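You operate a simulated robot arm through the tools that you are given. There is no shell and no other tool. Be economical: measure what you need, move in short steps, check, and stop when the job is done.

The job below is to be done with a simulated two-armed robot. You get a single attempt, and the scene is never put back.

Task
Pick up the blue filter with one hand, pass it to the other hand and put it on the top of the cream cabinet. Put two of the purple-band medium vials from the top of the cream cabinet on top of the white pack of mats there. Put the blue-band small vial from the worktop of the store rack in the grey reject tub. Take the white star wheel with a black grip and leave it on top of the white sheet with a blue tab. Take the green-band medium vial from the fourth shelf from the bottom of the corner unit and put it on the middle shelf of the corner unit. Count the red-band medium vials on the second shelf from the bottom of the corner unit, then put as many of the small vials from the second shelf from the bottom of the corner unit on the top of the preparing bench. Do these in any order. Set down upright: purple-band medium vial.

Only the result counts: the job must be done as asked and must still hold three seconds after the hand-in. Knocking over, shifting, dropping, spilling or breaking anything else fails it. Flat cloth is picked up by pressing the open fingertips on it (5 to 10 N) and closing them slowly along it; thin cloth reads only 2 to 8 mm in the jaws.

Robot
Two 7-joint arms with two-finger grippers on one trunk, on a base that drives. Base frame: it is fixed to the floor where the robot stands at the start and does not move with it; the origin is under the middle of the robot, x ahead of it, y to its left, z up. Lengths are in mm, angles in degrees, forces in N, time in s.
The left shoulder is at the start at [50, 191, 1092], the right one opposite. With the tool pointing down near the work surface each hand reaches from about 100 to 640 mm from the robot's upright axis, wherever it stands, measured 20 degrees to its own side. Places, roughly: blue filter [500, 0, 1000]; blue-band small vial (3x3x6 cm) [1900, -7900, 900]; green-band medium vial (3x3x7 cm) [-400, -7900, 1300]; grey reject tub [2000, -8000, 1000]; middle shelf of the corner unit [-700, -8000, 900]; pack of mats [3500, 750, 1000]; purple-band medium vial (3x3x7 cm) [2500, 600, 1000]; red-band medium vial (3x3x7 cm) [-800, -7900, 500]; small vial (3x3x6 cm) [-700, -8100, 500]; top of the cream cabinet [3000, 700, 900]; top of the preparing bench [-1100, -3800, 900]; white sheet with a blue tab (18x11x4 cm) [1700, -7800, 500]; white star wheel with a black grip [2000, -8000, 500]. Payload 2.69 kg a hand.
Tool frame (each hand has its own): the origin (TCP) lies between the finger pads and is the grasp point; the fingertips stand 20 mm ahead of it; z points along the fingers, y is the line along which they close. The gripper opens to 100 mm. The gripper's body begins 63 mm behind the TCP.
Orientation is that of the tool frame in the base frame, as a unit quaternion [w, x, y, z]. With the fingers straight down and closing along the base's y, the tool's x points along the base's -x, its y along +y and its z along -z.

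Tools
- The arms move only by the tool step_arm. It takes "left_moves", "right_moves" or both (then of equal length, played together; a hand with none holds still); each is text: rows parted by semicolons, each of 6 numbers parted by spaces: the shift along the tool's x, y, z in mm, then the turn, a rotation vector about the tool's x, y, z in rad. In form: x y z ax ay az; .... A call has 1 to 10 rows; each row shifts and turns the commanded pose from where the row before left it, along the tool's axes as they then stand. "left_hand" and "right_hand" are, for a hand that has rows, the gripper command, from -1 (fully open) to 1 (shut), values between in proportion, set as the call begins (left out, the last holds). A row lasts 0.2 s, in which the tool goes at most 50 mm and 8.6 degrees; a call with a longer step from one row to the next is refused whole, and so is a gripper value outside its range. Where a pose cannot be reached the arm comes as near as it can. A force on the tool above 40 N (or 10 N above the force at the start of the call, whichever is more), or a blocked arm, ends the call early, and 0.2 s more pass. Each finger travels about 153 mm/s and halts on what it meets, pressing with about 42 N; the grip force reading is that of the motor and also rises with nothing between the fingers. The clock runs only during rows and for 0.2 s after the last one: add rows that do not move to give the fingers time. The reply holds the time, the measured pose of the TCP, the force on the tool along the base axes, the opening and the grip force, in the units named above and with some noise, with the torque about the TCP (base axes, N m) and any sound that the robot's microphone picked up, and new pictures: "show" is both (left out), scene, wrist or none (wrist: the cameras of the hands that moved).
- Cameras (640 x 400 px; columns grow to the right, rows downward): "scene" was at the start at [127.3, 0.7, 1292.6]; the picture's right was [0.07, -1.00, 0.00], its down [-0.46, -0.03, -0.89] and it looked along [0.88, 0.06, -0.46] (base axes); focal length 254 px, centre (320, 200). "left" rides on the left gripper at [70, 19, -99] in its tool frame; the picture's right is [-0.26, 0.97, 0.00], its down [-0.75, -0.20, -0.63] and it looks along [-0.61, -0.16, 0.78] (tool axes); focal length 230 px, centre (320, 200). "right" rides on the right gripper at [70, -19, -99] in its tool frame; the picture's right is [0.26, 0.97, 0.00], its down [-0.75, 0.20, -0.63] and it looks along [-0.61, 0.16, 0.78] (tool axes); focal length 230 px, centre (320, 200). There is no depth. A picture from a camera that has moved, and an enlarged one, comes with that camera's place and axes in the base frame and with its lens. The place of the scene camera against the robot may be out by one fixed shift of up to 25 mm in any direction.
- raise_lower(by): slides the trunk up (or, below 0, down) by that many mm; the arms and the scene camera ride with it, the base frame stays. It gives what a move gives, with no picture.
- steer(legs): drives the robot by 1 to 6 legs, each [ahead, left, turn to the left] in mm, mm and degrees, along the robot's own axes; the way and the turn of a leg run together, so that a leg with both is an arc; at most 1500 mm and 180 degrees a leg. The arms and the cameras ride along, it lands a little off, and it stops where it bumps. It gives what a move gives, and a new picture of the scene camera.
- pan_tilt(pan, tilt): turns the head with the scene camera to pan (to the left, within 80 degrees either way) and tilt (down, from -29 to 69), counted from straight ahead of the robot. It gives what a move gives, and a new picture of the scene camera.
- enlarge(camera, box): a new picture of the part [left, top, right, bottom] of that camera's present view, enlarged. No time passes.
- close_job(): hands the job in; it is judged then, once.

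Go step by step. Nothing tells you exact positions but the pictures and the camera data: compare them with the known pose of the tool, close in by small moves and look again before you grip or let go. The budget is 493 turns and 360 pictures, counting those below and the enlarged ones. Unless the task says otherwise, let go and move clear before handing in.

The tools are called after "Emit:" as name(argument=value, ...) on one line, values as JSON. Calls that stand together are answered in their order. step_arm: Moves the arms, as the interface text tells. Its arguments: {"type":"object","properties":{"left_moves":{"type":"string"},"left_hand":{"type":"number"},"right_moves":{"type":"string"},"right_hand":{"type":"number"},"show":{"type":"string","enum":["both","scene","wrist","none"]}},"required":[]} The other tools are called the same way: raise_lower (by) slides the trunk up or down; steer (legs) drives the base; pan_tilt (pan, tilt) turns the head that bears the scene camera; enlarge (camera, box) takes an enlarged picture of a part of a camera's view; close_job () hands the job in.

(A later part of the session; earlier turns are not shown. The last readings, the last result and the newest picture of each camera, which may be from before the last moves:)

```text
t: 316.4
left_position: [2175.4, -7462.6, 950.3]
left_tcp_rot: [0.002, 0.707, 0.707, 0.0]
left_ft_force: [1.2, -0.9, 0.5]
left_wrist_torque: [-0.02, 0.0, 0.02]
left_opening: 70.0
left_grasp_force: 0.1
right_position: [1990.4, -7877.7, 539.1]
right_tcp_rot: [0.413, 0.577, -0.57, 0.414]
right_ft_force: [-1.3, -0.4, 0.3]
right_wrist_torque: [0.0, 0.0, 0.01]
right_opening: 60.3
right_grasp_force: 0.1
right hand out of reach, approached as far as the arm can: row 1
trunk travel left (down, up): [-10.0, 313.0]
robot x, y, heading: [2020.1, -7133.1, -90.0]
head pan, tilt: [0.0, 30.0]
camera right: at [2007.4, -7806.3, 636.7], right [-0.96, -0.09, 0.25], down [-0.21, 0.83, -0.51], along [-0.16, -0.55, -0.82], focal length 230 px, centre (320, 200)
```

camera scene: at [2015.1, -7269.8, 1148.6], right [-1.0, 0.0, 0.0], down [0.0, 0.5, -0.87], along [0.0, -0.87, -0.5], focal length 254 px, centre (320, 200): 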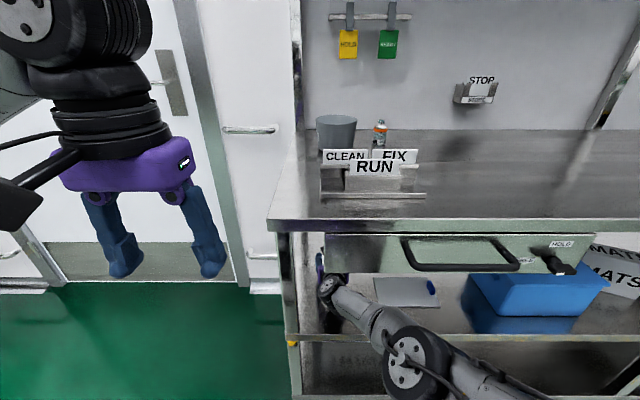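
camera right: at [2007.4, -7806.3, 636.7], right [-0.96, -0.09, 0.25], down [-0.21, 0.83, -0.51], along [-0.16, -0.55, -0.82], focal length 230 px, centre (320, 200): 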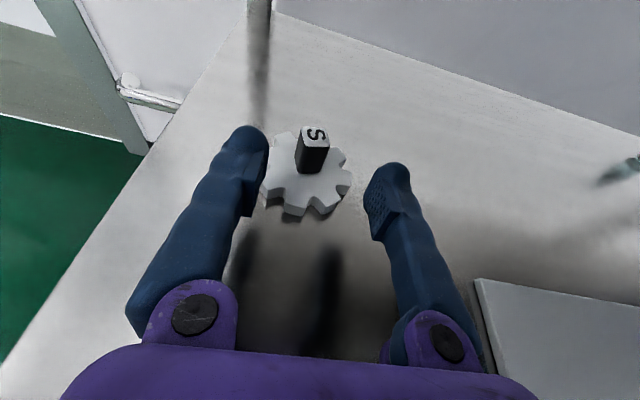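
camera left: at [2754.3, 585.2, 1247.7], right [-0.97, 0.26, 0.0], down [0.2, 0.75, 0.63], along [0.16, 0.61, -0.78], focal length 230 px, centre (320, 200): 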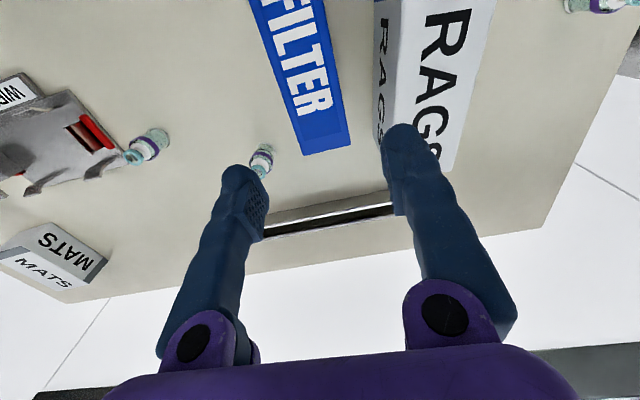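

Emit:
step_arm(right_moves="-14 -1 -11 0 0 0; -15 -1 -11 0 0 0; 0 0 0 0 0 0", show="none")

```text
t: 317.2
left_position: [2174.9, -7461.7, 950.3]
left_tcp_rot: [0.0, 0.707, 0.707, -0.002]
left_ft_force: [0.1, -1.2, -0.1]
left_wrist_torque: [-0.01, -0.03, 0.01]
left_opening: 69.9
left_grasp_force: 0.1
right_position: [1992.2, -7872.9, 534.5]
right_tcp_rot: [0.412, 0.578, -0.571, 0.412]
right_ft_force: [0.6, 0.0, 0.5]
right_wrist_torque: [0.01, 0.0, 0.02]
right_opening: 60.1
right_grasp_force: 0.0
right hand out of reach, approached as far as the arm can: row 1, 2
trunk travel left (down, up): [-10.0, 313.0]
robot x, y, heading: [2019.1, -7135.4, -89.8]
head pan, tilt: [0.0, 30.0]
```

The low pose with this tilt is beyond the arm's range. I'll raise the commanded pose and tilt the tool 10° more downward, which keeps the wrist higher.

Emit:
step_arm(right_moves="22.8 5 -7.4 0 0 0; 0 4 0 0 -0.0875 0; 0 0 0 0 -0.0875 0; 0 0 0 0 0 0", show="wrist")

```text
t: 318.2
left_position: [2176.1, -7461.0, 949.6]
left_tcp_rot: [0.0, 0.708, 0.707, -0.001]
left_ft_force: [0.5, 0.2, 0.0]
left_wrist_torque: [0.02, 0.01, -0.05]
left_opening: 70.0
left_grasp_force: 0.0
right_position: [1987.8, -7874.1, 534.2]
right_tcp_rot: [0.362, 0.611, -0.603, 0.363]
right_ft_force: [0.2, 0.9, 0.8]
right_wrist_torque: [0.01, 0.03, 0.01]
right_opening: 60.1
right_grasp_force: 0.0
right hand out of reach, approached as far as the arm can: row 1, 2
trunk travel left (down, up): [-10.0, 313.0]
robot x, y, heading: [2017.3, -7131.1, -89.9]
head pan, tilt: [0.0, 30.0]
camera right: at [2005.6, -7819.3, 642.3], right [-0.96, -0.13, 0.23], down [-0.21, 0.91, -0.36], along [-0.16, -0.4, -0.9], focal length 230 px, centre (320, 200)
```

right: 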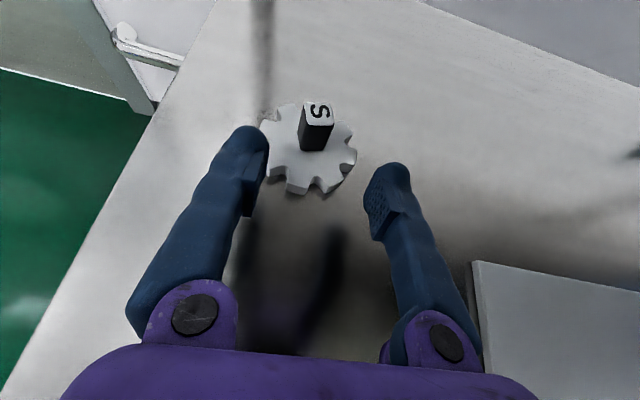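

Emit:
step_arm(right_moves="-12.3 -5 6.6 0 0 0; 0 0 0 0 0 0", show="none")

```text
t: 318.8
left_position: [2175.8, -7461.6, 950.6]
left_tcp_rot: [0.001, 0.707, 0.707, -0.001]
left_ft_force: [-0.2, 0.7, -0.7]
left_wrist_torque: [-0.02, 0.0, -0.03]
left_opening: 69.8
left_grasp_force: 0.1
right_position: [1991.6, -7872.1, 520.6]
right_tcp_rot: [0.362, 0.611, -0.603, 0.364]
right_ft_force: [-0.4, 0.3, 0.3]
right_wrist_torque: [0.01, 0.0, -0.01]
right_opening: 59.8
right_grasp_force: 0.1
trunk travel left (down, up): [-10.0, 313.0]
robot x, y, heading: [2016.7, -7134.6, -89.7]
head pan, tilt: [0.0, 30.0]
```

That's reachable: z=520. I'll drive forward 50 mm so the fingers straddle the grip.

Emit:
steer(legs=[[50, 0, 0]])

Emit:
step_arm(right_moves="0 0 0 0 0 0", show="wrist")

```text
t: 319.7
left_position: [2176.0, -7508.7, 949.2]
left_tcp_rot: [0.001, 0.707, 0.708, -0.001]
left_ft_force: [0.2, 0.1, -0.7]
left_wrist_torque: [0.01, 0.01, -0.03]
left_opening: 69.8
left_grasp_force: 0.0
right_position: [1994.0, -7921.9, 520.3]
right_tcp_rot: [0.361, 0.612, -0.603, 0.363]
right_ft_force: [-0.8, 0.5, 0.5]
right_wrist_torque: [0.0, 0.03, 0.0]
right_opening: 60.0
right_grasp_force: 0.0
trunk travel left (down, up): [-10.0, 313.0]
robot x, y, heading: [2019.7, -7182.9, -89.8]
head pan, tilt: [0.0, 30.0]
camera scene: at [2015.2, -7318.6, 1148.6], right [-1.0, 0.0, 0.0], down [0.0, 0.5, -0.87], along [0.0, -0.87, -0.5], focal length 254 px, centre (320, 200)
```

scene: 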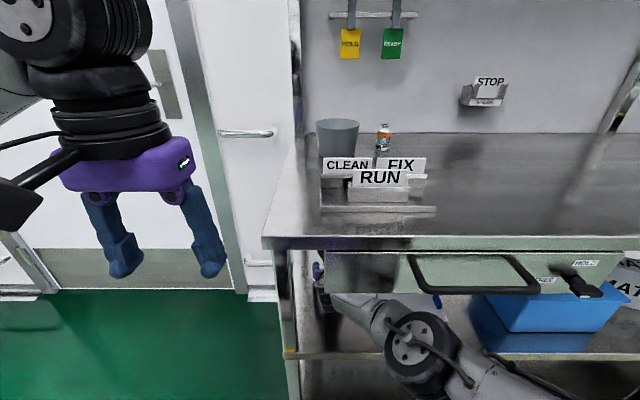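

```text
t: 320.1
left_position: [2176.0, -7511.3, 951.5]
left_tcp_rot: [0.002, 0.708, 0.706, -0.001]
left_ft_force: [-0.8, 0.7, 0.9]
left_wrist_torque: [0.03, 0.03, 0.01]
left_opening: 70.1
left_grasp_force: 0.1
right_position: [1992.5, -7921.7, 520.3]
right_tcp_rot: [0.361, 0.612, -0.602, 0.364]
right_ft_force: [-0.2, 0.4, 0.4]
right_wrist_torque: [0.01, -0.01, 0.04]
right_opening: 59.7
right_grasp_force: 0.0
trunk travel left (down, up): [-10.0, 313.0]
robot x, y, heading: [2018.9, -7184.3, -89.7]
head pan, tilt: [0.0, 30.0]
camera right: at [2010.2, -7867.8, 629.0], right [-0.96, -0.13, 0.23], down [-0.21, 0.91, -0.36], along [-0.16, -0.4, -0.9], focal length 230 px, centre (320, 200)
```

right: 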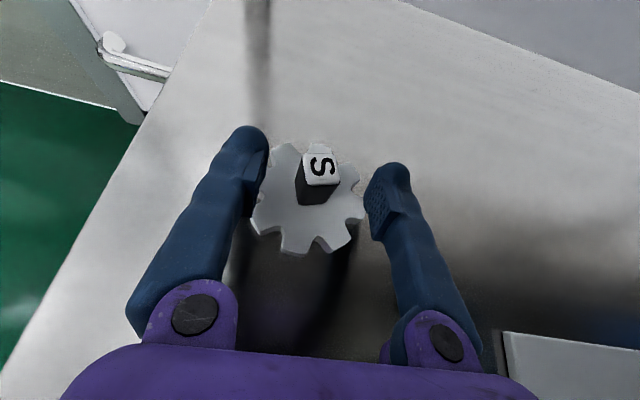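

The grip block is centred between the fingers. Closing.

Emit:
step_arm(right_moves="0 0 0 0 0 0; 0 0 0 0 0 0; 0 0 0 0 0 0", right_hand=1, show="wrist")

```text
t: 320.9
left_position: [2176.6, -7510.1, 950.0]
left_tcp_rot: [0.001, 0.707, 0.708, -0.001]
left_ft_force: [-0.3, 0.2, -0.3]
left_wrist_torque: [-0.01, -0.01, -0.02]
left_opening: 69.8
left_grasp_force: 0.1
right_position: [1992.9, -7921.9, 520.8]
right_tcp_rot: [0.362, 0.611, -0.603, 0.363]
right_ft_force: [0.0, 0.0, 1.1]
right_wrist_torque: [-0.02, 0.03, -0.01]
right_opening: 18.5
right_grasp_force: 42.4
trunk travel left (down, up): [-10.0, 313.0]
robot x, y, heading: [2018.0, -7181.8, -90.1]
head pan, tilt: [0.0, 30.0]
camera right: at [2010.3, -7867.8, 629.0], right [-0.96, -0.13, 0.23], down [-0.21, 0.91, -0.36], along [-0.16, -0.4, -0.9], focal length 230 px, centre (320, 200)
```

right: 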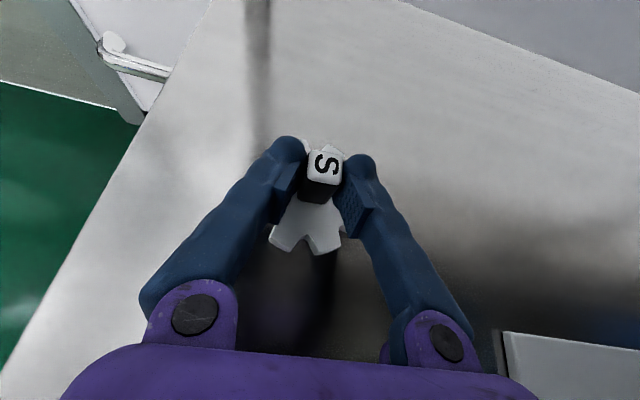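

Gripped at 18.5 mm. Lift ~35 mm, then move with the base: 105 mm back and 238 mm right, to above the sheet.

Emit:
step_arm(right_moves="10 0 -5.4 0 0 0; 10.4 0 -5.6 0 0 0; 10.4 0 -5.6 0 0 0; 0 0 0 0 0 0", show="wrist")

Emit:
steer(legs=[[-105, 0, 0], [0, -238, 0]])

Emit:
step_arm(right_moves="0 0 0 0 0 0", show="wrist")

```text
t: 321.3
left_position: [2175.0, -7508.2, 950.7]
left_tcp_rot: [0.002, 0.707, 0.707, 0.0]
left_ft_force: [-0.7, -0.4, -0.3]
left_wrist_torque: [0.01, 0.05, 0.0]
left_opening: 70.1
left_grasp_force: 0.1
right_position: [2001.9, -7904.8, 511.9]
right_tcp_rot: [0.36, 0.62, -0.598, 0.357]
right_ft_force: [7.6, -15.4, 59.8]
right_wrist_torque: [-0.17, -0.83, -0.25]
right_opening: 18.6
right_grasp_force: 42.3
trunk travel left (down, up): [-10.0, 313.0]
robot x, y, heading: [2021.9, -7177.4, -89.7]
head pan, tilt: [0.0, 30.0]
stopped in row 2 (right hand): the force on the tool passed its limit at 104 N (the readings are from after the stop); the commanded pose is now the measured one
camera right: at [2020.8, -7851.9, 621.3], right [-0.96, -0.15, 0.24], down [-0.23, 0.91, -0.35], along [-0.17, -0.39, -0.91], focal length 230 px, centre (320, 200)
```

right: 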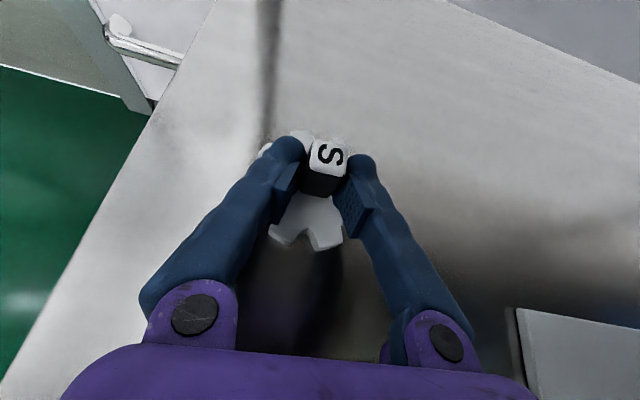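

```text
t: 324.8
left_position: [1931.0, -7404.1, 950.4]
left_tcp_rot: [0.001, 0.708, 0.707, -0.001]
left_ft_force: [0.0, 0.2, 0.0]
left_wrist_torque: [-0.02, 0.01, -0.05]
left_opening: 69.9
left_grasp_force: 0.0
right_position: [1754.6, -7801.8, 513.3]
right_tcp_rot: [0.359, 0.619, -0.6, 0.356]
right_ft_force: [-0.6, -0.7, 3.7]
right_wrist_torque: [-0.02, -0.11, 0.01]
right_opening: 18.6
right_grasp_force: 42.3
trunk travel left (down, up): [-10.0, 313.0]
robot x, y, heading: [1777.4, -7074.2, -90.0]
head pan, tilt: [0.0, 30.0]
camera scene: at [1770.1, -7212.5, 1148.8], right [-1.0, 0.0, 0.0], down [0.0, 0.5, -0.87], along [0.0, -0.87, -0.5], focal length 254 px, centre (320, 200)
```

scene: 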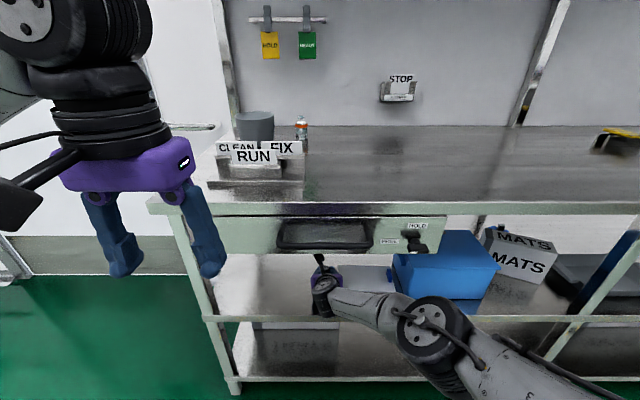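

```text
t: 325.2
left_position: [1930.2, -7405.3, 950.7]
left_tcp_rot: [0.002, 0.708, 0.706, -0.001]
left_ft_force: [-0.1, 0.1, 0.1]
left_wrist_torque: [-0.01, 0.0, -0.03]
left_opening: 69.9
left_grasp_force: 0.0
right_position: [1755.2, -7801.8, 513.6]
right_tcp_rot: [0.359, 0.619, -0.601, 0.357]
right_ft_force: [1.4, -0.2, 0.6]
right_wrist_torque: [0.0, -0.09, 0.0]
right_opening: 18.5
right_grasp_force: 42.0
trunk travel left (down, up): [-10.0, 313.0]
robot x, y, heading: [1777.7, -7076.2, -90.0]
head pan, tilt: [0.0, 30.0]
camera right: at [1773.3, -7750.0, 622.4], right [-0.96, -0.15, 0.24], down [-0.22, 0.91, -0.34], along [-0.17, -0.38, -0.91], focal length 230 px, centre (320, 200)
```

right: 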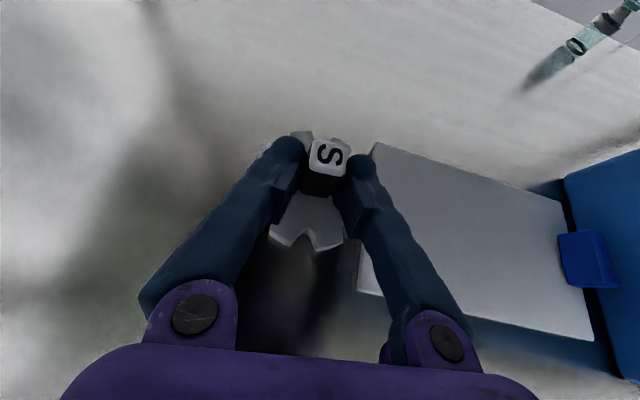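

The lift failed: the arm was blocked and pressed down, so the wheel was dragged by the base move. I need to see what happened to the sheet and the blue bin.

Emit:
enlarge(camera="scene", box=[240, 200, 520, 340])

```text
2.29 times, centred on (380, 270) of scene
camera zoom: at [1770.2, -7212.7, 1148.7], right [-1.0, 0.0, 0.0], down [0.0, 0.5, -0.87], along [0.0, -0.87, -0.5], focal length 581 px, centre (183, 40)
```

zoom: 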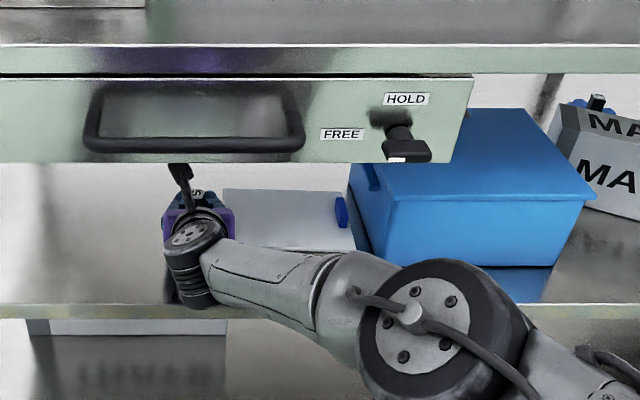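

The wheel pushed the sheet ~120 mm toward the bin, but the bin itself hasn't moved. I'll lift the wheel with the trunk only (no arm motion), then see.

Emit:
raise_lower(by=30)

Emit:
enlarge(camera="right", box=[0, 0, 640, 400])

```text
t: 326.0
left_position: [1930.1, -7405.3, 981.3]
left_tcp_rot: [0.001, 0.708, 0.706, 0.0]
left_ft_force: [0.1, 1.1, 0.0]
left_wrist_torque: [0.0, 0.03, 0.02]
left_opening: 70.1
left_grasp_force: 0.0
right_position: [1754.4, -7801.2, 543.8]
right_tcp_rot: [0.359, 0.619, -0.601, 0.356]
right_ft_force: [0.5, -0.2, -0.8]
right_wrist_torque: [0.01, 0.01, -0.01]
right_opening: 18.8
right_grasp_force: 41.6
trunk travel left (down, up): [-40.0, 283.0]
robot x, y, heading: [1774.5, -7077.7, -90.1]
head pan, tilt: [0.0, 30.0]
```

```text
1.00 times, centred on (320, 200) of right (not enlarged: the box is as wide or as high as the picture)
camera zoom: at [1773.3, -7750.0, 651.8], right [-0.96, -0.15, 0.24], down [-0.22, 0.91, -0.34], along [-0.17, -0.38, -0.91], focal length 230 px, centre (320, 200)
```

zoom: 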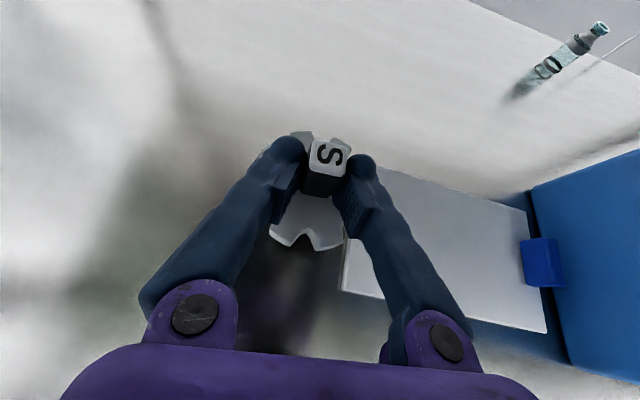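

The wheel is lifted freely. The sheet now spans x 1522–1712, y -7868..-7755. I'll strafe right to bring the wheel over its centre.

Emit:
steer(legs=[[5, -133, 0]])

Emit:
enlarge(camera="right", box=[0, 0, 640, 400])

```text
t: 327.8
left_position: [1798.6, -7408.8, 980.4]
left_tcp_rot: [0.001, 0.707, 0.707, -0.001]
left_ft_force: [0.3, -0.8, 0.6]
left_wrist_torque: [-0.01, 0.02, -0.03]
left_opening: 70.1
left_grasp_force: 0.1
right_position: [1622.7, -7807.7, 543.4]
right_tcp_rot: [0.359, 0.619, -0.601, 0.356]
right_ft_force: [-0.2, -0.1, -0.4]
right_wrist_torque: [0.01, -0.02, 0.01]
right_opening: 18.5
right_grasp_force: 42.0
trunk travel left (down, up): [-40.0, 283.0]
robot x, y, heading: [1643.1, -7078.6, -89.8]
head pan, tilt: [0.0, 30.0]
camera scene: at [1637.8, -7217.8, 1178.7], right [-1.0, 0.0, 0.0], down [0.0, 0.5, -0.87], along [0.0, -0.87, -0.5], focal length 254 px, centre (320, 200)
```

scene: 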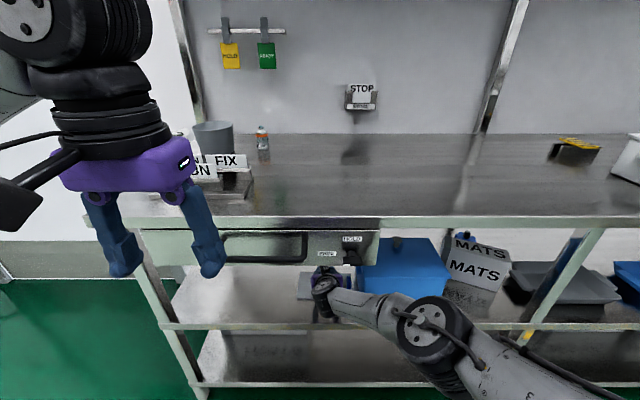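

```text
1.00 times, centred on (320, 200) of right (not enlarged: the box is as wide or as high as the picture)
camera zoom: at [1641.1, -7754.8, 652.0], right [-0.96, -0.15, 0.24], down [-0.22, 0.91, -0.34], along [-0.17, -0.38, -0.91], focal length 230 px, centre (320, 200)
```

zoom: 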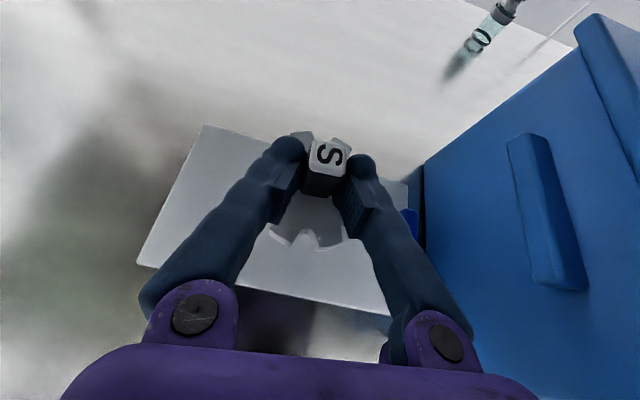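

The wheel is above the sheet. Lowering with the trunk in small steps.

Emit:
raise_lower(by=-22)

Emit:
raise_lower(by=-4)

```text
t: 328.5
left_position: [1797.0, -7409.8, 957.9]
left_tcp_rot: [0.001, 0.708, 0.706, -0.001]
left_ft_force: [-0.2, -0.4, -0.5]
left_wrist_torque: [0.01, 0.01, 0.01]
left_opening: 70.3
left_grasp_force: 0.0
right_position: [1620.9, -7805.8, 522.1]
right_tcp_rot: [0.359, 0.619, -0.6, 0.357]
right_ft_force: [-0.1, -1.1, 1.6]
right_wrist_torque: [-0.01, -0.12, 0.0]
right_opening: 18.4
right_grasp_force: 41.9
trunk travel left (down, up): [-18.0, 305.0]
robot x, y, heading: [1640.9, -7081.1, -90.1]
head pan, tilt: [0.0, 30.0]
```

```text
t: 329.0
left_position: [1798.0, -7408.1, 954.5]
left_tcp_rot: [0.002, 0.707, 0.707, -0.002]
left_ft_force: [1.0, 0.0, 0.9]
left_wrist_torque: [0.02, 0.04, 0.0]
left_opening: 69.9
left_grasp_force: 0.0
right_position: [1621.7, -7807.3, 521.5]
right_tcp_rot: [0.361, 0.618, -0.599, 0.358]
right_ft_force: [0.6, 0.8, 15.6]
right_wrist_torque: [0.23, -0.37, 0.03]
right_opening: 18.3
right_grasp_force: 41.8
trunk travel left (down, up): [-14.0, 309.0]
robot x, y, heading: [1643.0, -7078.0, -90.2]
head pan, tilt: [0.0, 30.0]
```

The wheel is on the sheet with ~15 N. I'll try a small drag back (+x) to see whether the sheet follows.

Emit:
steer(legs=[[0, 30, 0]])

Emit:
enlarge(camera="right", box=[0, 0, 640, 400])

```text
t: 330.0
left_position: [1828.2, -7407.8, 955.3]
left_tcp_rot: [0.001, 0.708, 0.706, -0.001]
left_ft_force: [0.4, -0.6, -0.6]
left_wrist_torque: [0.02, 0.01, 0.01]
left_opening: 70.0
left_grasp_force: 0.0
right_position: [1652.9, -7808.4, 520.6]
right_tcp_rot: [0.359, 0.619, -0.6, 0.358]
right_ft_force: [-0.1, -4.8, 20.0]
right_wrist_torque: [-0.06, -0.28, -0.05]
right_opening: 18.6
right_grasp_force: 42.0
trunk travel left (down, up): [-14.0, 309.0]
robot x, y, heading: [1668.1, -7083.3, -89.8]
head pan, tilt: [0.0, 30.0]
camera scene: at [1667.9, -7215.9, 1153.0], right [-1.0, 0.0, 0.0], down [0.0, 0.5, -0.87], along [0.0, -0.87, -0.5], focal length 254 px, centre (320, 200)
```

scene: 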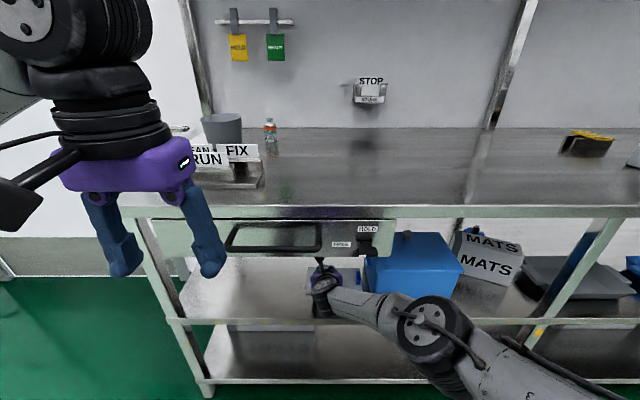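

```text
1.00 times, centred on (320, 200) of right (not enlarged: the box is as wide or as high as the picture)
camera zoom: at [1671.5, -7754.9, 629.5], right [-0.96, -0.15, 0.24], down [-0.23, 0.91, -0.35], along [-0.17, -0.39, -0.91], focal length 230 px, centre (320, 200)
```

zoom: 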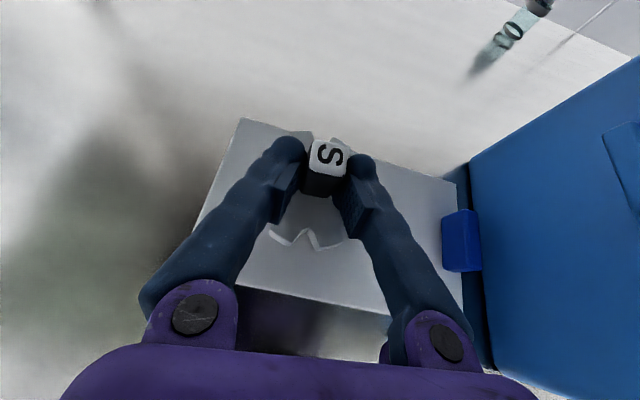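

The sheet doesn't follow (the wheel slid on it). I'll unload, release the wheel here on the sheet, and then drag the sheet back with the rubber fingertips.

Emit:
raise_lower(by=5)

```text
t: 330.5
left_position: [1828.1, -7409.5, 959.0]
left_tcp_rot: [0.001, 0.708, 0.706, -0.001]
left_ft_force: [-0.1, -0.6, -0.7]
left_wrist_torque: [-0.02, -0.03, 0.01]
left_opening: 70.1
left_grasp_force: 0.1
right_position: [1651.8, -7807.2, 523.7]
right_tcp_rot: [0.359, 0.619, -0.601, 0.356]
right_ft_force: [0.1, 0.7, -0.6]
right_wrist_torque: [0.02, 0.02, -0.02]
right_opening: 18.6
right_grasp_force: 42.0
trunk travel left (down, up): [-19.0, 304.0]
robot x, y, heading: [1672.7, -7083.0, -90.0]
head pan, tilt: [0.0, 30.0]
```

Emit:
raise_lower(by=-1.5)

Emit:
step_arm(right_moves="0 0 0 0 0 0; 0 0 0 0 0 0; 0 0 0 0 0 0", right_hand=-0.1, show="wrist")

```text
t: 331.0
left_position: [1826.9, -7409.6, 958.0]
left_tcp_rot: [0.001, 0.708, 0.707, -0.001]
left_ft_force: [1.0, -0.5, -0.2]
left_wrist_torque: [-0.04, -0.01, -0.01]
left_opening: 69.7
left_grasp_force: 0.0
right_position: [1653.6, -7808.1, 523.1]
right_tcp_rot: [0.359, 0.619, -0.599, 0.358]
right_ft_force: [0.0, -0.1, -0.5]
right_wrist_torque: [0.01, 0.03, 0.04]
right_opening: 18.7
right_grasp_force: 41.7
trunk travel left (down, up): [-18.0, 305.0]
robot x, y, heading: [1671.7, -7081.2, -90.0]
head pan, tilt: [0.0, 30.0]
```

```text
t: 331.8
left_position: [1827.4, -7410.2, 957.6]
left_tcp_rot: [0.002, 0.707, 0.707, 0.0]
left_ft_force: [-0.2, 0.8, 0.4]
left_wrist_torque: [0.0, -0.03, -0.01]
left_opening: 69.9
left_grasp_force: 0.1
right_position: [1654.1, -7808.1, 522.4]
right_tcp_rot: [0.36, 0.619, -0.6, 0.358]
right_ft_force: [-0.5, -0.3, 0.1]
right_wrist_torque: [-0.01, 0.0, 0.0]
right_opening: 54.9
right_grasp_force: 0.0
trunk travel left (down, up): [-18.0, 305.0]
robot x, y, heading: [1669.7, -7081.8, -90.1]
head pan, tilt: [0.0, 30.0]
camera right: at [1671.5, -7755.6, 631.5], right [-0.96, -0.15, 0.24], down [-0.23, 0.91, -0.35], along [-0.17, -0.39, -0.91], focal length 230 px, centre (320, 200)
```

right: 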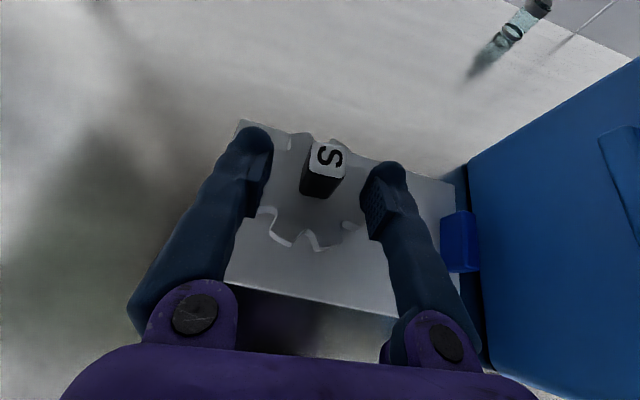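

The wheel lies on the sheet. I'll raise a little and back out with the base.

Emit:
raise_lower(by=12)

Emit:
steer(legs=[[-140, 0, 0]])

Emit:
enlarge(camera="right", box=[0, 0, 640, 400])

```text
t: 332.4
left_position: [1827.4, -7409.8, 970.3]
left_tcp_rot: [0.001, 0.708, 0.706, 0.0]
left_ft_force: [0.6, 0.2, 0.3]
left_wrist_torque: [0.02, -0.02, 0.02]
left_opening: 70.2
left_grasp_force: 0.1
right_position: [1653.2, -7808.9, 536.3]
right_tcp_rot: [0.359, 0.619, -0.6, 0.358]
right_ft_force: [-0.2, 0.3, -0.2]
right_wrist_torque: [0.06, -0.01, -0.01]
right_opening: 55.0
right_grasp_force: 0.0
trunk travel left (down, up): [-30.0, 293.0]
robot x, y, heading: [1674.1, -7081.3, -89.9]
head pan, tilt: [0.0, 30.0]
```

```text
t: 333.8
left_position: [1827.6, -7267.6, 969.8]
left_tcp_rot: [0.002, 0.708, 0.706, -0.001]
left_ft_force: [-1.0, 0.1, -0.2]
left_wrist_torque: [0.0, 0.0, 0.0]
left_opening: 69.8
left_grasp_force: 0.1
right_position: [1653.4, -7666.7, 535.7]
right_tcp_rot: [0.359, 0.619, -0.599, 0.358]
right_ft_force: [-0.1, -0.7, 0.0]
right_wrist_torque: [0.01, 0.01, 0.0]
right_opening: 55.0
right_grasp_force: 0.0
trunk travel left (down, up): [-30.0, 293.0]
robot x, y, heading: [1670.0, -6938.8, -89.9]
head pan, tilt: [0.0, 30.0]
camera scene: at [1668.0, -7075.7, 1168.3], right [-1.0, 0.0, 0.0], down [0.0, 0.5, -0.87], along [0.0, -0.87, -0.5], focal length 254 px, centre (320, 200)
```

scene: 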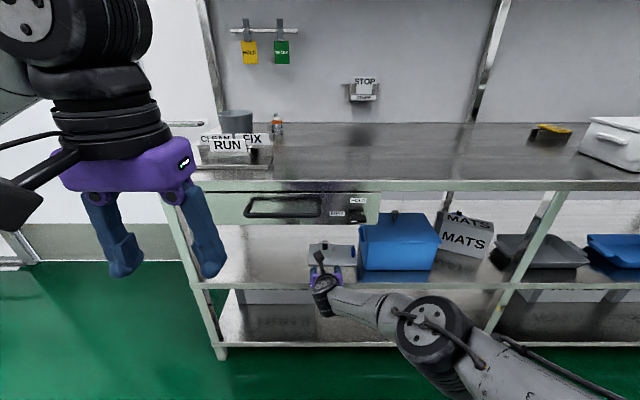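

```text
1.00 times, centred on (320, 200) of right (not enlarged: the box is as wide or as high as the picture)
camera zoom: at [1671.8, -7613.7, 643.7], right [-0.96, -0.15, 0.24], down [-0.23, 0.91, -0.35], along [-0.17, -0.39, -0.91], focal length 230 px, centre (320, 200)
```

zoom: 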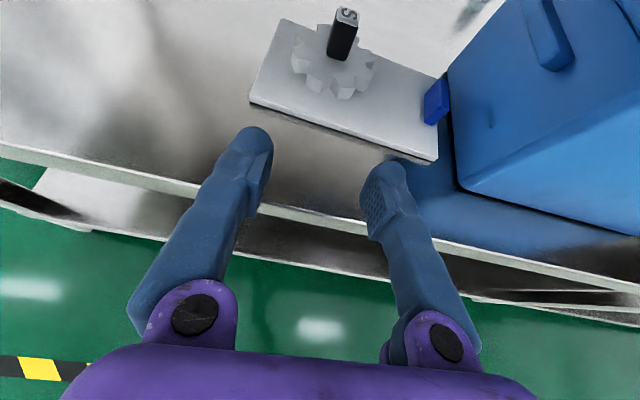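

The wheel stands well on the sheet. With closed fingertips I'll press on the sheet between wheel and tab, at x≈1585, and drag it back.

Emit:
step_arm(right_moves="0 0 0 0 0 0; 0 0 0 0 0 0; 0 0 0 0 0 0", right_hand=1, show="none")

Emit:
steer(legs=[[0, -68, 0], [135, 0, 0]])

Emit:
enlarge(camera="right", box=[0, 0, 640, 400])

```text
t: 334.6
left_position: [1828.0, -7267.9, 969.3]
left_tcp_rot: [0.0, 0.708, 0.706, 0.0]
left_ft_force: [-0.3, -0.5, 0.3]
left_wrist_torque: [0.02, -0.01, 0.01]
left_opening: 70.2
left_grasp_force: 0.0
right_position: [1654.0, -7665.7, 535.6]
right_tcp_rot: [0.36, 0.619, -0.6, 0.357]
right_ft_force: [0.5, -0.1, -0.3]
right_wrist_torque: [0.01, 0.02, 0.01]
right_opening: 0.1
right_grasp_force: 29.3
trunk travel left (down, up): [-30.0, 293.0]
robot x, y, heading: [1673.1, -6942.3, -89.8]
head pan, tilt: [0.0, 30.0]
```

```text
t: 336.7
left_position: [1762.6, -7401.0, 969.6]
left_tcp_rot: [0.001, 0.706, 0.708, 0.0]
left_ft_force: [-0.2, -1.5, 0.0]
left_wrist_torque: [-0.01, 0.02, 0.02]
left_opening: 70.0
left_grasp_force: 0.0
right_position: [1589.8, -7801.2, 534.2]
right_tcp_rot: [0.359, 0.62, -0.598, 0.358]
right_ft_force: [-0.4, 0.7, -0.4]
right_wrist_torque: [0.01, -0.02, 0.02]
right_opening: 0.0
right_grasp_force: 29.1
trunk travel left (down, up): [-30.0, 293.0]
robot x, y, heading: [1604.1, -7075.5, -89.7]
head pan, tilt: [0.0, 30.0]
camera scene: at [1601.4, -7210.7, 1168.1], right [-1.0, 0.0, 0.0], down [0.0, 0.5, -0.87], along [0.0, -0.87, -0.5], focal length 254 px, centre (320, 200)
```

scene: 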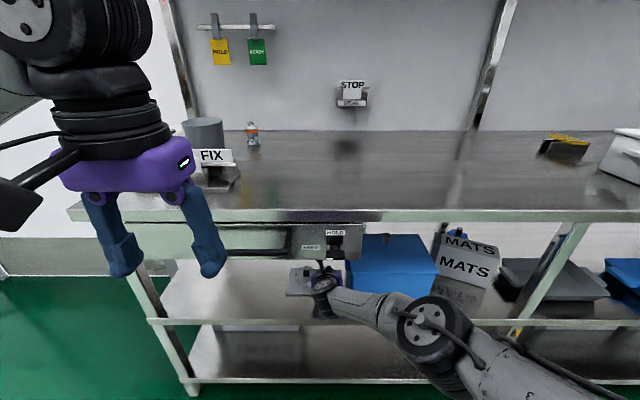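

```text
1.00 times, centred on (320, 200) of right (not enlarged: the box is as wide or as high as the picture)
camera zoom: at [1607.1, -7748.4, 643.2], right [-0.96, -0.15, 0.24], down [-0.23, 0.91, -0.35], along [-0.17, -0.39, -0.91], focal length 230 px, centre (320, 200)
```

zoom: 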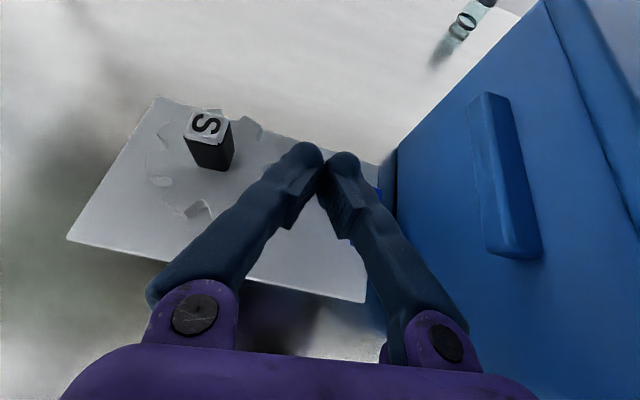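

Emit:
raise_lower(by=-29)

```text
t: 337.5
left_position: [1762.2, -7402.4, 940.4]
left_tcp_rot: [0.001, 0.706, 0.708, -0.001]
left_ft_force: [-0.9, 0.5, -1.1]
left_wrist_torque: [0.03, 0.01, -0.04]
left_opening: 69.9
left_grasp_force: 0.1
right_position: [1589.5, -7801.3, 506.8]
right_tcp_rot: [0.359, 0.619, -0.6, 0.357]
right_ft_force: [0.3, -0.6, 1.5]
right_wrist_torque: [0.02, -0.02, 0.0]
right_opening: 0.0
right_grasp_force: 29.7
trunk travel left (down, up): [-1.0, 322.0]
robot x, y, heading: [1605.2, -7075.0, -89.8]
head pan, tilt: [0.0, 30.0]
```

Emit:
step_arm(right_moves="-2.6 0 1.4 0 0 0", show="none")

```text
t: 337.9
left_position: [1762.5, -7400.3, 943.1]
left_tcp_rot: [0.002, 0.707, 0.707, -0.002]
left_ft_force: [-0.2, 0.8, -0.1]
left_wrist_torque: [-0.01, 0.02, -0.01]
left_opening: 69.9
left_grasp_force: 0.0
right_position: [1589.8, -7801.6, 506.7]
right_tcp_rot: [0.361, 0.62, -0.597, 0.36]
right_ft_force: [-0.8, 3.5, 12.8]
right_wrist_torque: [-0.03, 0.0, 0.05]
right_opening: 6.2
right_grasp_force: 29.2
trunk travel left (down, up): [-1.0, 322.0]
robot x, y, heading: [1603.6, -7073.4, -89.6]
head pan, tilt: [0.0, 30.0]
```

Contact at 13 N. Drag test of 25 mm.

Emit:
steer(legs=[[0, 25, 0]])

Emit:
enlarge(camera="right", box=[0, 0, 640, 400])

```text
t: 338.8
left_position: [1786.1, -7400.1, 942.1]
left_tcp_rot: [0.002, 0.706, 0.708, -0.002]
left_ft_force: [0.4, -0.2, -0.1]
left_wrist_torque: [0.02, 0.0, 0.01]
left_opening: 70.1
left_grasp_force: 0.1
right_position: [1614.5, -7802.1, 505.8]
right_tcp_rot: [0.359, 0.62, -0.599, 0.359]
right_ft_force: [1.9, -6.2, 17.0]
right_wrist_torque: [-0.16, -0.12, -0.06]
right_opening: 5.9
right_grasp_force: 30.0
trunk travel left (down, up): [-1.0, 322.0]
robot x, y, heading: [1625.1, -7073.8, -89.9]
head pan, tilt: [0.0, 30.0]
camera scene: at [1626.3, -7208.9, 1139.5], right [-1.0, 0.0, 0.0], down [0.0, 0.5, -0.87], along [0.0, -0.87, -0.5], focal length 254 px, centre (320, 200)
```

scene: 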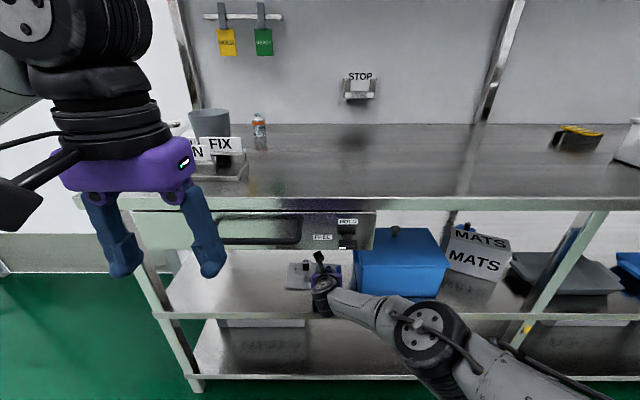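

```text
1.00 times, centred on (320, 200) of right (not enlarged: the box is as wide or as high as the picture)
camera zoom: at [1632.6, -7748.3, 614.2], right [-0.96, -0.15, 0.24], down [-0.23, 0.91, -0.35], along [-0.17, -0.39, -0.91], focal length 230 px, centre (320, 200)
```

zoom: 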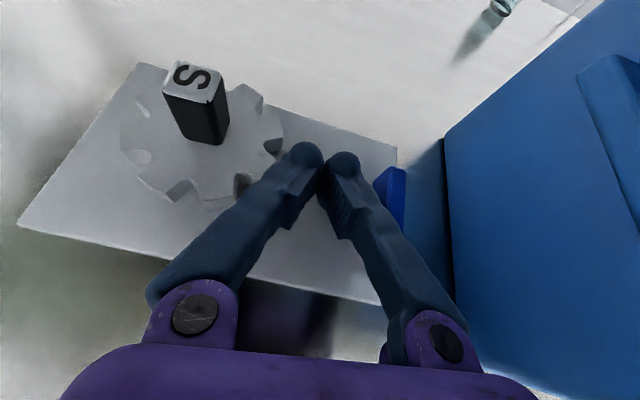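

It works: the sheet moves with the fingertips and the wheel rides along. I'll drag the remaining ~98 mm.

Emit:
steer(legs=[[0, 98, 0]])

Emit:
enlarge(camera="right", box=[0, 0, 640, 400])

```text
t: 340.3
left_position: [1884.5, -7401.7, 940.9]
left_tcp_rot: [0.001, 0.706, 0.708, -0.001]
left_ft_force: [-0.1, -0.3, 0.3]
left_wrist_torque: [0.02, 0.0, 0.01]
left_opening: 70.0
left_grasp_force: 0.2
right_position: [1713.5, -7802.0, 507.4]
right_tcp_rot: [0.359, 0.62, -0.597, 0.36]
right_ft_force: [3.4, -2.5, 10.8]
right_wrist_torque: [-0.08, -0.09, -0.01]
right_opening: 6.1
right_grasp_force: 30.1
trunk travel left (down, up): [-1.0, 322.0]
robot x, y, heading: [1727.6, -7074.2, -89.9]
head pan, tilt: [0.0, 30.0]
camera scene: at [1724.9, -7209.2, 1139.4], right [-1.0, 0.0, 0.0], down [0.0, 0.5, -0.87], along [0.0, -0.87, -0.5], focal length 254 px, centre (320, 200)
```

scene: 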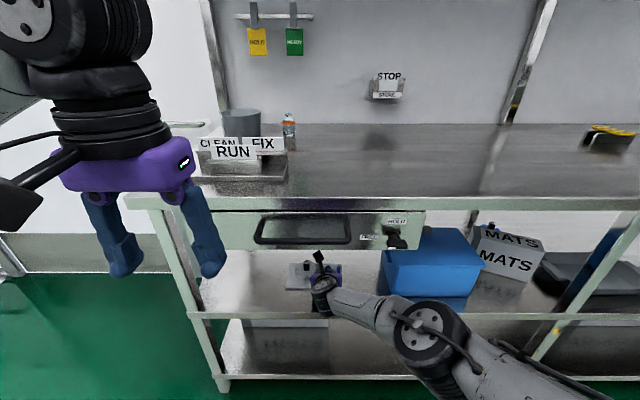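

```text
1.00 times, centred on (320, 200) of right (not enlarged: the box is as wide or as high as the picture)
camera zoom: at [1732.3, -7748.1, 614.4], right [-0.96, -0.15, 0.24], down [-0.23, 0.91, -0.35], along [-0.17, -0.39, -0.91], focal length 230 px, centre (320, 200)
```

zoom: 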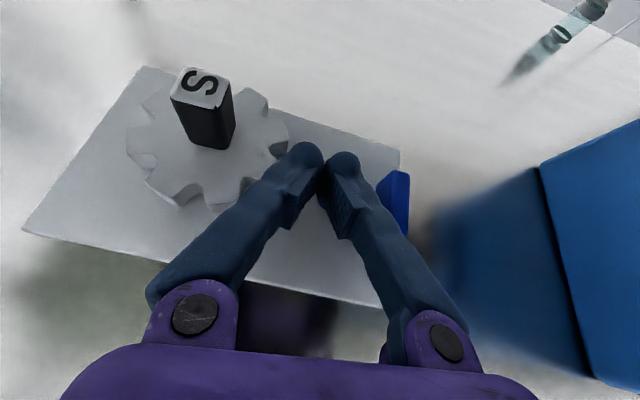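

The sheet is back at its original place (left edge x≈1835) with the wheel on top. Lift with the trunk and back out.

Emit:
raise_lower(by=40)

Emit:
steer(legs=[[-250, 0, 0]])

Emit:
enlarge(camera="scene", box=[200, 180, 480, 320])

```text
t: 341.1
left_position: [1886.4, -7400.9, 981.9]
left_tcp_rot: [0.0, 0.707, 0.708, -0.001]
left_ft_force: [-0.4, 0.3, 0.4]
left_wrist_torque: [-0.04, 0.01, 0.02]
left_opening: 70.1
left_grasp_force: 0.0
right_position: [1713.4, -7801.5, 543.9]
right_tcp_rot: [0.359, 0.62, -0.598, 0.36]
right_ft_force: [-0.3, -0.2, -0.4]
right_wrist_torque: [-0.02, -0.01, 0.0]
right_opening: 0.1
right_grasp_force: 29.6
trunk travel left (down, up): [-41.0, 282.0]
robot x, y, heading: [1725.8, -7073.9, -89.6]
head pan, tilt: [0.0, 30.0]
```

```text
t: 342.9
left_position: [1883.4, -7153.3, 981.1]
left_tcp_rot: [0.002, 0.708, 0.706, -0.002]
left_ft_force: [0.8, 0.0, 0.7]
left_wrist_torque: [-0.01, -0.03, -0.02]
left_opening: 70.0
left_grasp_force: 0.1
right_position: [1712.2, -7552.7, 546.3]
right_tcp_rot: [0.36, 0.619, -0.598, 0.36]
right_ft_force: [-0.8, 0.0, 0.6]
right_wrist_torque: [0.02, -0.01, 0.03]
right_opening: 0.0
right_grasp_force: 28.9
trunk travel left (down, up): [-41.0, 282.0]
robot x, y, heading: [1723.0, -6823.9, -90.0]
head pan, tilt: [0.0, 30.0]
camera scene: at [1723.9, -6961.0, 1179.3], right [-1.0, 0.0, 0.0], down [0.0, 0.5, -0.87], along [0.0, -0.87, -0.5], focal length 254 px, centre (320, 200)
```

scene: 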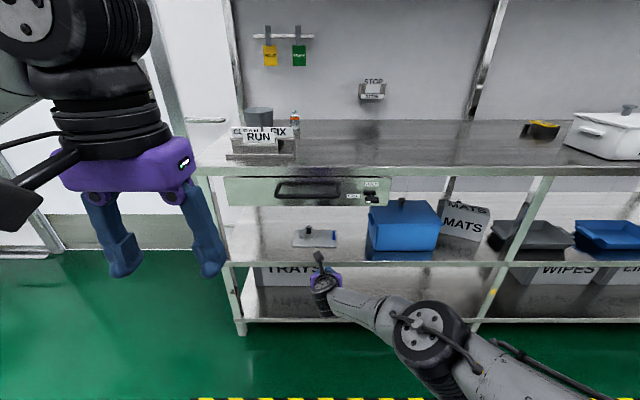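

```text
2.29 times, centred on (340, 250) of scene
camera zoom: at [1723.9, -6961.0, 1179.3], right [-1.0, 0.0, 0.0], down [0.0, 0.5, -0.87], along [0.0, -0.87, -0.5], focal length 581 px, centre (274, 86)
```

zoom: 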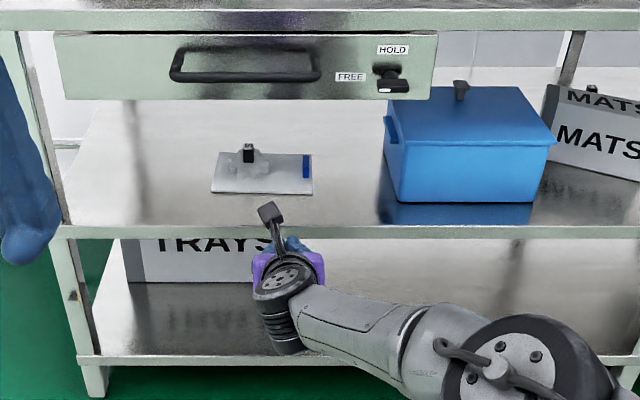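

The wheel rests on the sheet. Now to the corner unit: I'll retract the right arm and look that way.

Emit:
step_arm(right_moves="-11.9 0 -22 0 0 0; -11.9 0 -22 0 0 0; -11.9 0 -22 0 0 0; -11.9 0 -22 0 0 0; -11.9 0 -22 0 0 0; -11.9 0 -22 0 0 0; -11.9 0 -22 0 0 0; -11.9 0 -22 0 0 0; 0 0 0 0 0 0", right_hand=-0.2, show="none")

Emit:
raise_lower(by=200)

Emit:
pan_tilt(pan=-60, tilt=18)

```text
t: 344.9
left_position: [1884.0, -7153.4, 980.9]
left_tcp_rot: [0.001, 0.708, 0.707, -0.001]
left_ft_force: [-0.5, 0.0, -0.6]
left_wrist_torque: [0.0, 0.01, 0.0]
left_opening: 69.9
left_grasp_force: 0.0
right_position: [1705.3, -7352.8, 546.3]
right_tcp_rot: [0.36, 0.619, -0.598, 0.36]
right_ft_force: [0.4, 0.0, 0.5]
right_wrist_torque: [-0.01, 0.01, -0.02]
right_opening: 60.0
right_grasp_force: 0.1
trunk travel left (down, up): [-41.0, 282.0]
robot x, y, heading: [1725.9, -6823.7, -90.1]
head pan, tilt: [0.0, 30.0]
```

```text
t: 347.1
left_position: [1883.4, -7152.7, 1180.9]
left_tcp_rot: [0.0, 0.708, 0.706, 0.0]
left_ft_force: [0.6, 0.3, -0.2]
left_wrist_torque: [-0.01, -0.01, -0.01]
left_opening: 69.8
left_grasp_force: 0.0
right_position: [1705.7, -7351.1, 746.5]
right_tcp_rot: [0.36, 0.619, -0.599, 0.359]
right_ft_force: [-0.3, -0.4, -0.5]
right_wrist_torque: [-0.02, -0.01, 0.02]
right_opening: 60.1
right_grasp_force: 0.1
trunk travel left (down, up): [-241.0, 82.0]
robot x, y, heading: [1731.2, -6825.3, -90.1]
head pan, tilt: [0.0, 30.0]
```

```text
t: 348.4
left_position: [1884.3, -7153.2, 1181.0]
left_tcp_rot: [0.001, 0.708, 0.707, -0.001]
left_ft_force: [-0.5, 0.5, 0.4]
left_wrist_torque: [0.03, 0.0, 0.0]
left_opening: 70.1
left_grasp_force: 0.0
right_position: [1704.9, -7351.8, 746.5]
right_tcp_rot: [0.36, 0.619, -0.598, 0.359]
right_ft_force: [-0.2, 0.2, -0.2]
right_wrist_torque: [-0.02, -0.01, 0.0]
right_opening: 59.8
right_grasp_force: 0.1
trunk travel left (down, up): [-241.0, 82.0]
robot x, y, heading: [1726.6, -6821.5, -90.0]
head pan, tilt: [-60.0, 18.0]
camera scene: at [1643.1, -6917.6, 1398.5], right [-0.5, 0.87, 0.0], down [0.27, 0.15, -0.95], along [-0.82, -0.48, -0.31], focal length 254 px, centre (320, 200)
```

scene: 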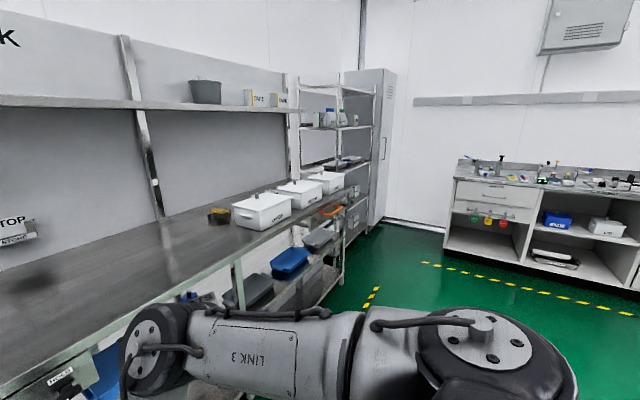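

The corner unit is past the store rack's end. I'll strafe right along y≈-6820 until in front of it.

Emit:
steer(legs=[[0, -1150, 0], [0, -1100, 0]])

Emit:
pan_tilt(pan=0, tilt=20)

```text
t: 368.4
left_position: [-379.5, -7155.9, 1182.1]
left_tcp_rot: [0.001, 0.711, 0.704, -0.002]
left_ft_force: [-1.3, 0.8, -0.7]
left_wrist_torque: [0.01, 0.01, 0.0]
left_opening: 70.0
left_grasp_force: 0.1
right_position: [-559.7, -7353.5, 747.4]
right_tcp_rot: [0.36, 0.618, -0.6, 0.358]
right_ft_force: [-0.1, 0.3, -0.6]
right_wrist_torque: [0.02, 0.02, 0.0]
right_opening: 60.0
right_grasp_force: 0.0
trunk travel left (down, up): [-241.0, 82.0]
robot x, y, heading: [-534.4, -6825.4, -90.5]
head pan, tilt: [-60.0, 18.0]
camera scene: at [-618.8, -6918.1, 1398.5], right [-0.49, 0.87, 0.0], down [0.27, 0.15, -0.95], along [-0.83, -0.47, -0.31], focal length 254 px, centre (320, 200)
```

scene: 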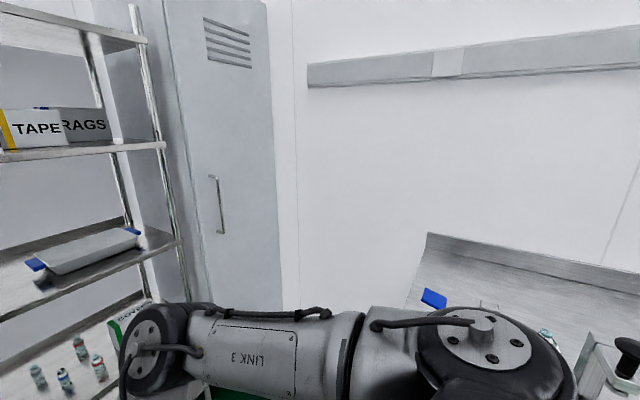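

```text
t: 369.7
left_position: [-380.6, -7154.0, 1179.7]
left_tcp_rot: [0.001, 0.711, 0.704, -0.001]
left_ft_force: [-0.3, 0.8, -0.1]
left_wrist_torque: [0.0, 0.0, 0.01]
left_opening: 70.0
left_grasp_force: 0.1
right_position: [-558.9, -7352.5, 746.8]
right_tcp_rot: [0.361, 0.617, -0.601, 0.358]
right_ft_force: [-0.4, 0.3, 0.1]
right_wrist_torque: [0.01, 0.0, 0.01]
right_opening: 59.8
right_grasp_force: 0.1
trunk travel left (down, up): [-241.0, 82.0]
robot x, y, heading: [-529.8, -6830.4, -90.1]
head pan, tilt: [0.0, 20.0]
camera scene: at [-538.3, -6965.1, 1395.3], right [-1.0, 0.01, 0.0], down [0.0, 0.34, -0.94], along [-0.01, -0.94, -0.34], focal length 254 px, centre (320, 200)
```

scene: 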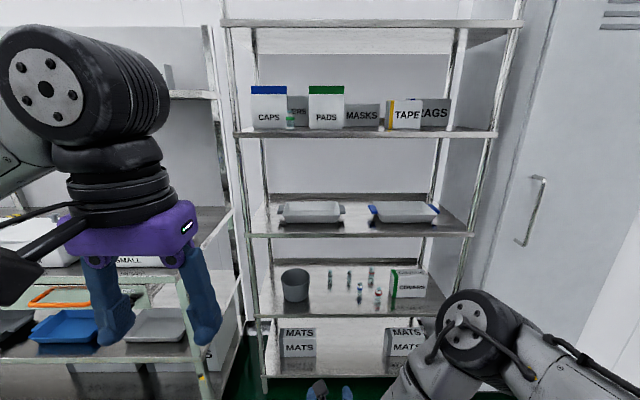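

Emit:
enlarge(camera="scene", box=[260, 250, 440, 330])

Emit:
enlarge(camera="scene", box=[230, 70, 470, 230])

```text
3.56 times, centred on (350, 290) of scene
camera zoom: at [-538.3, -6965.1, 1395.3], right [-1.0, 0.01, 0.0], down [0.0, 0.34, -0.94], along [-0.01, -0.94, -0.34], focal length 904 px, centre (213, -120)
```

zoom: 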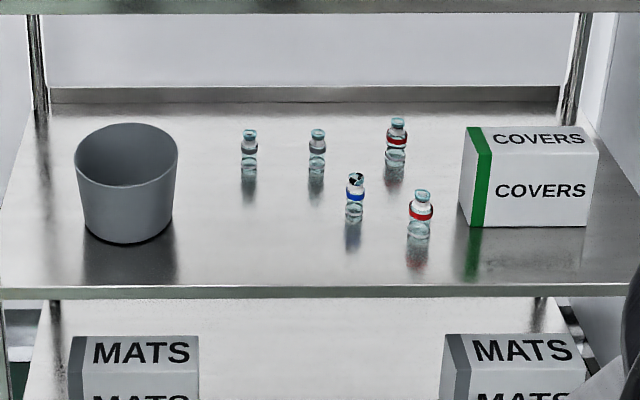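

```text
2.50 times, centred on (350, 150) of scene
camera zoom: at [-538.3, -6965.1, 1395.3], right [-1.0, 0.01, 0.0], down [0.0, 0.34, -0.94], along [-0.01, -0.94, -0.34], focal length 636 px, centre (245, 325)
```

zoom: 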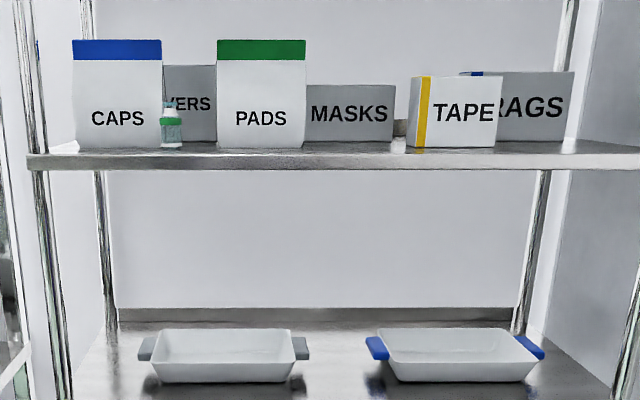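

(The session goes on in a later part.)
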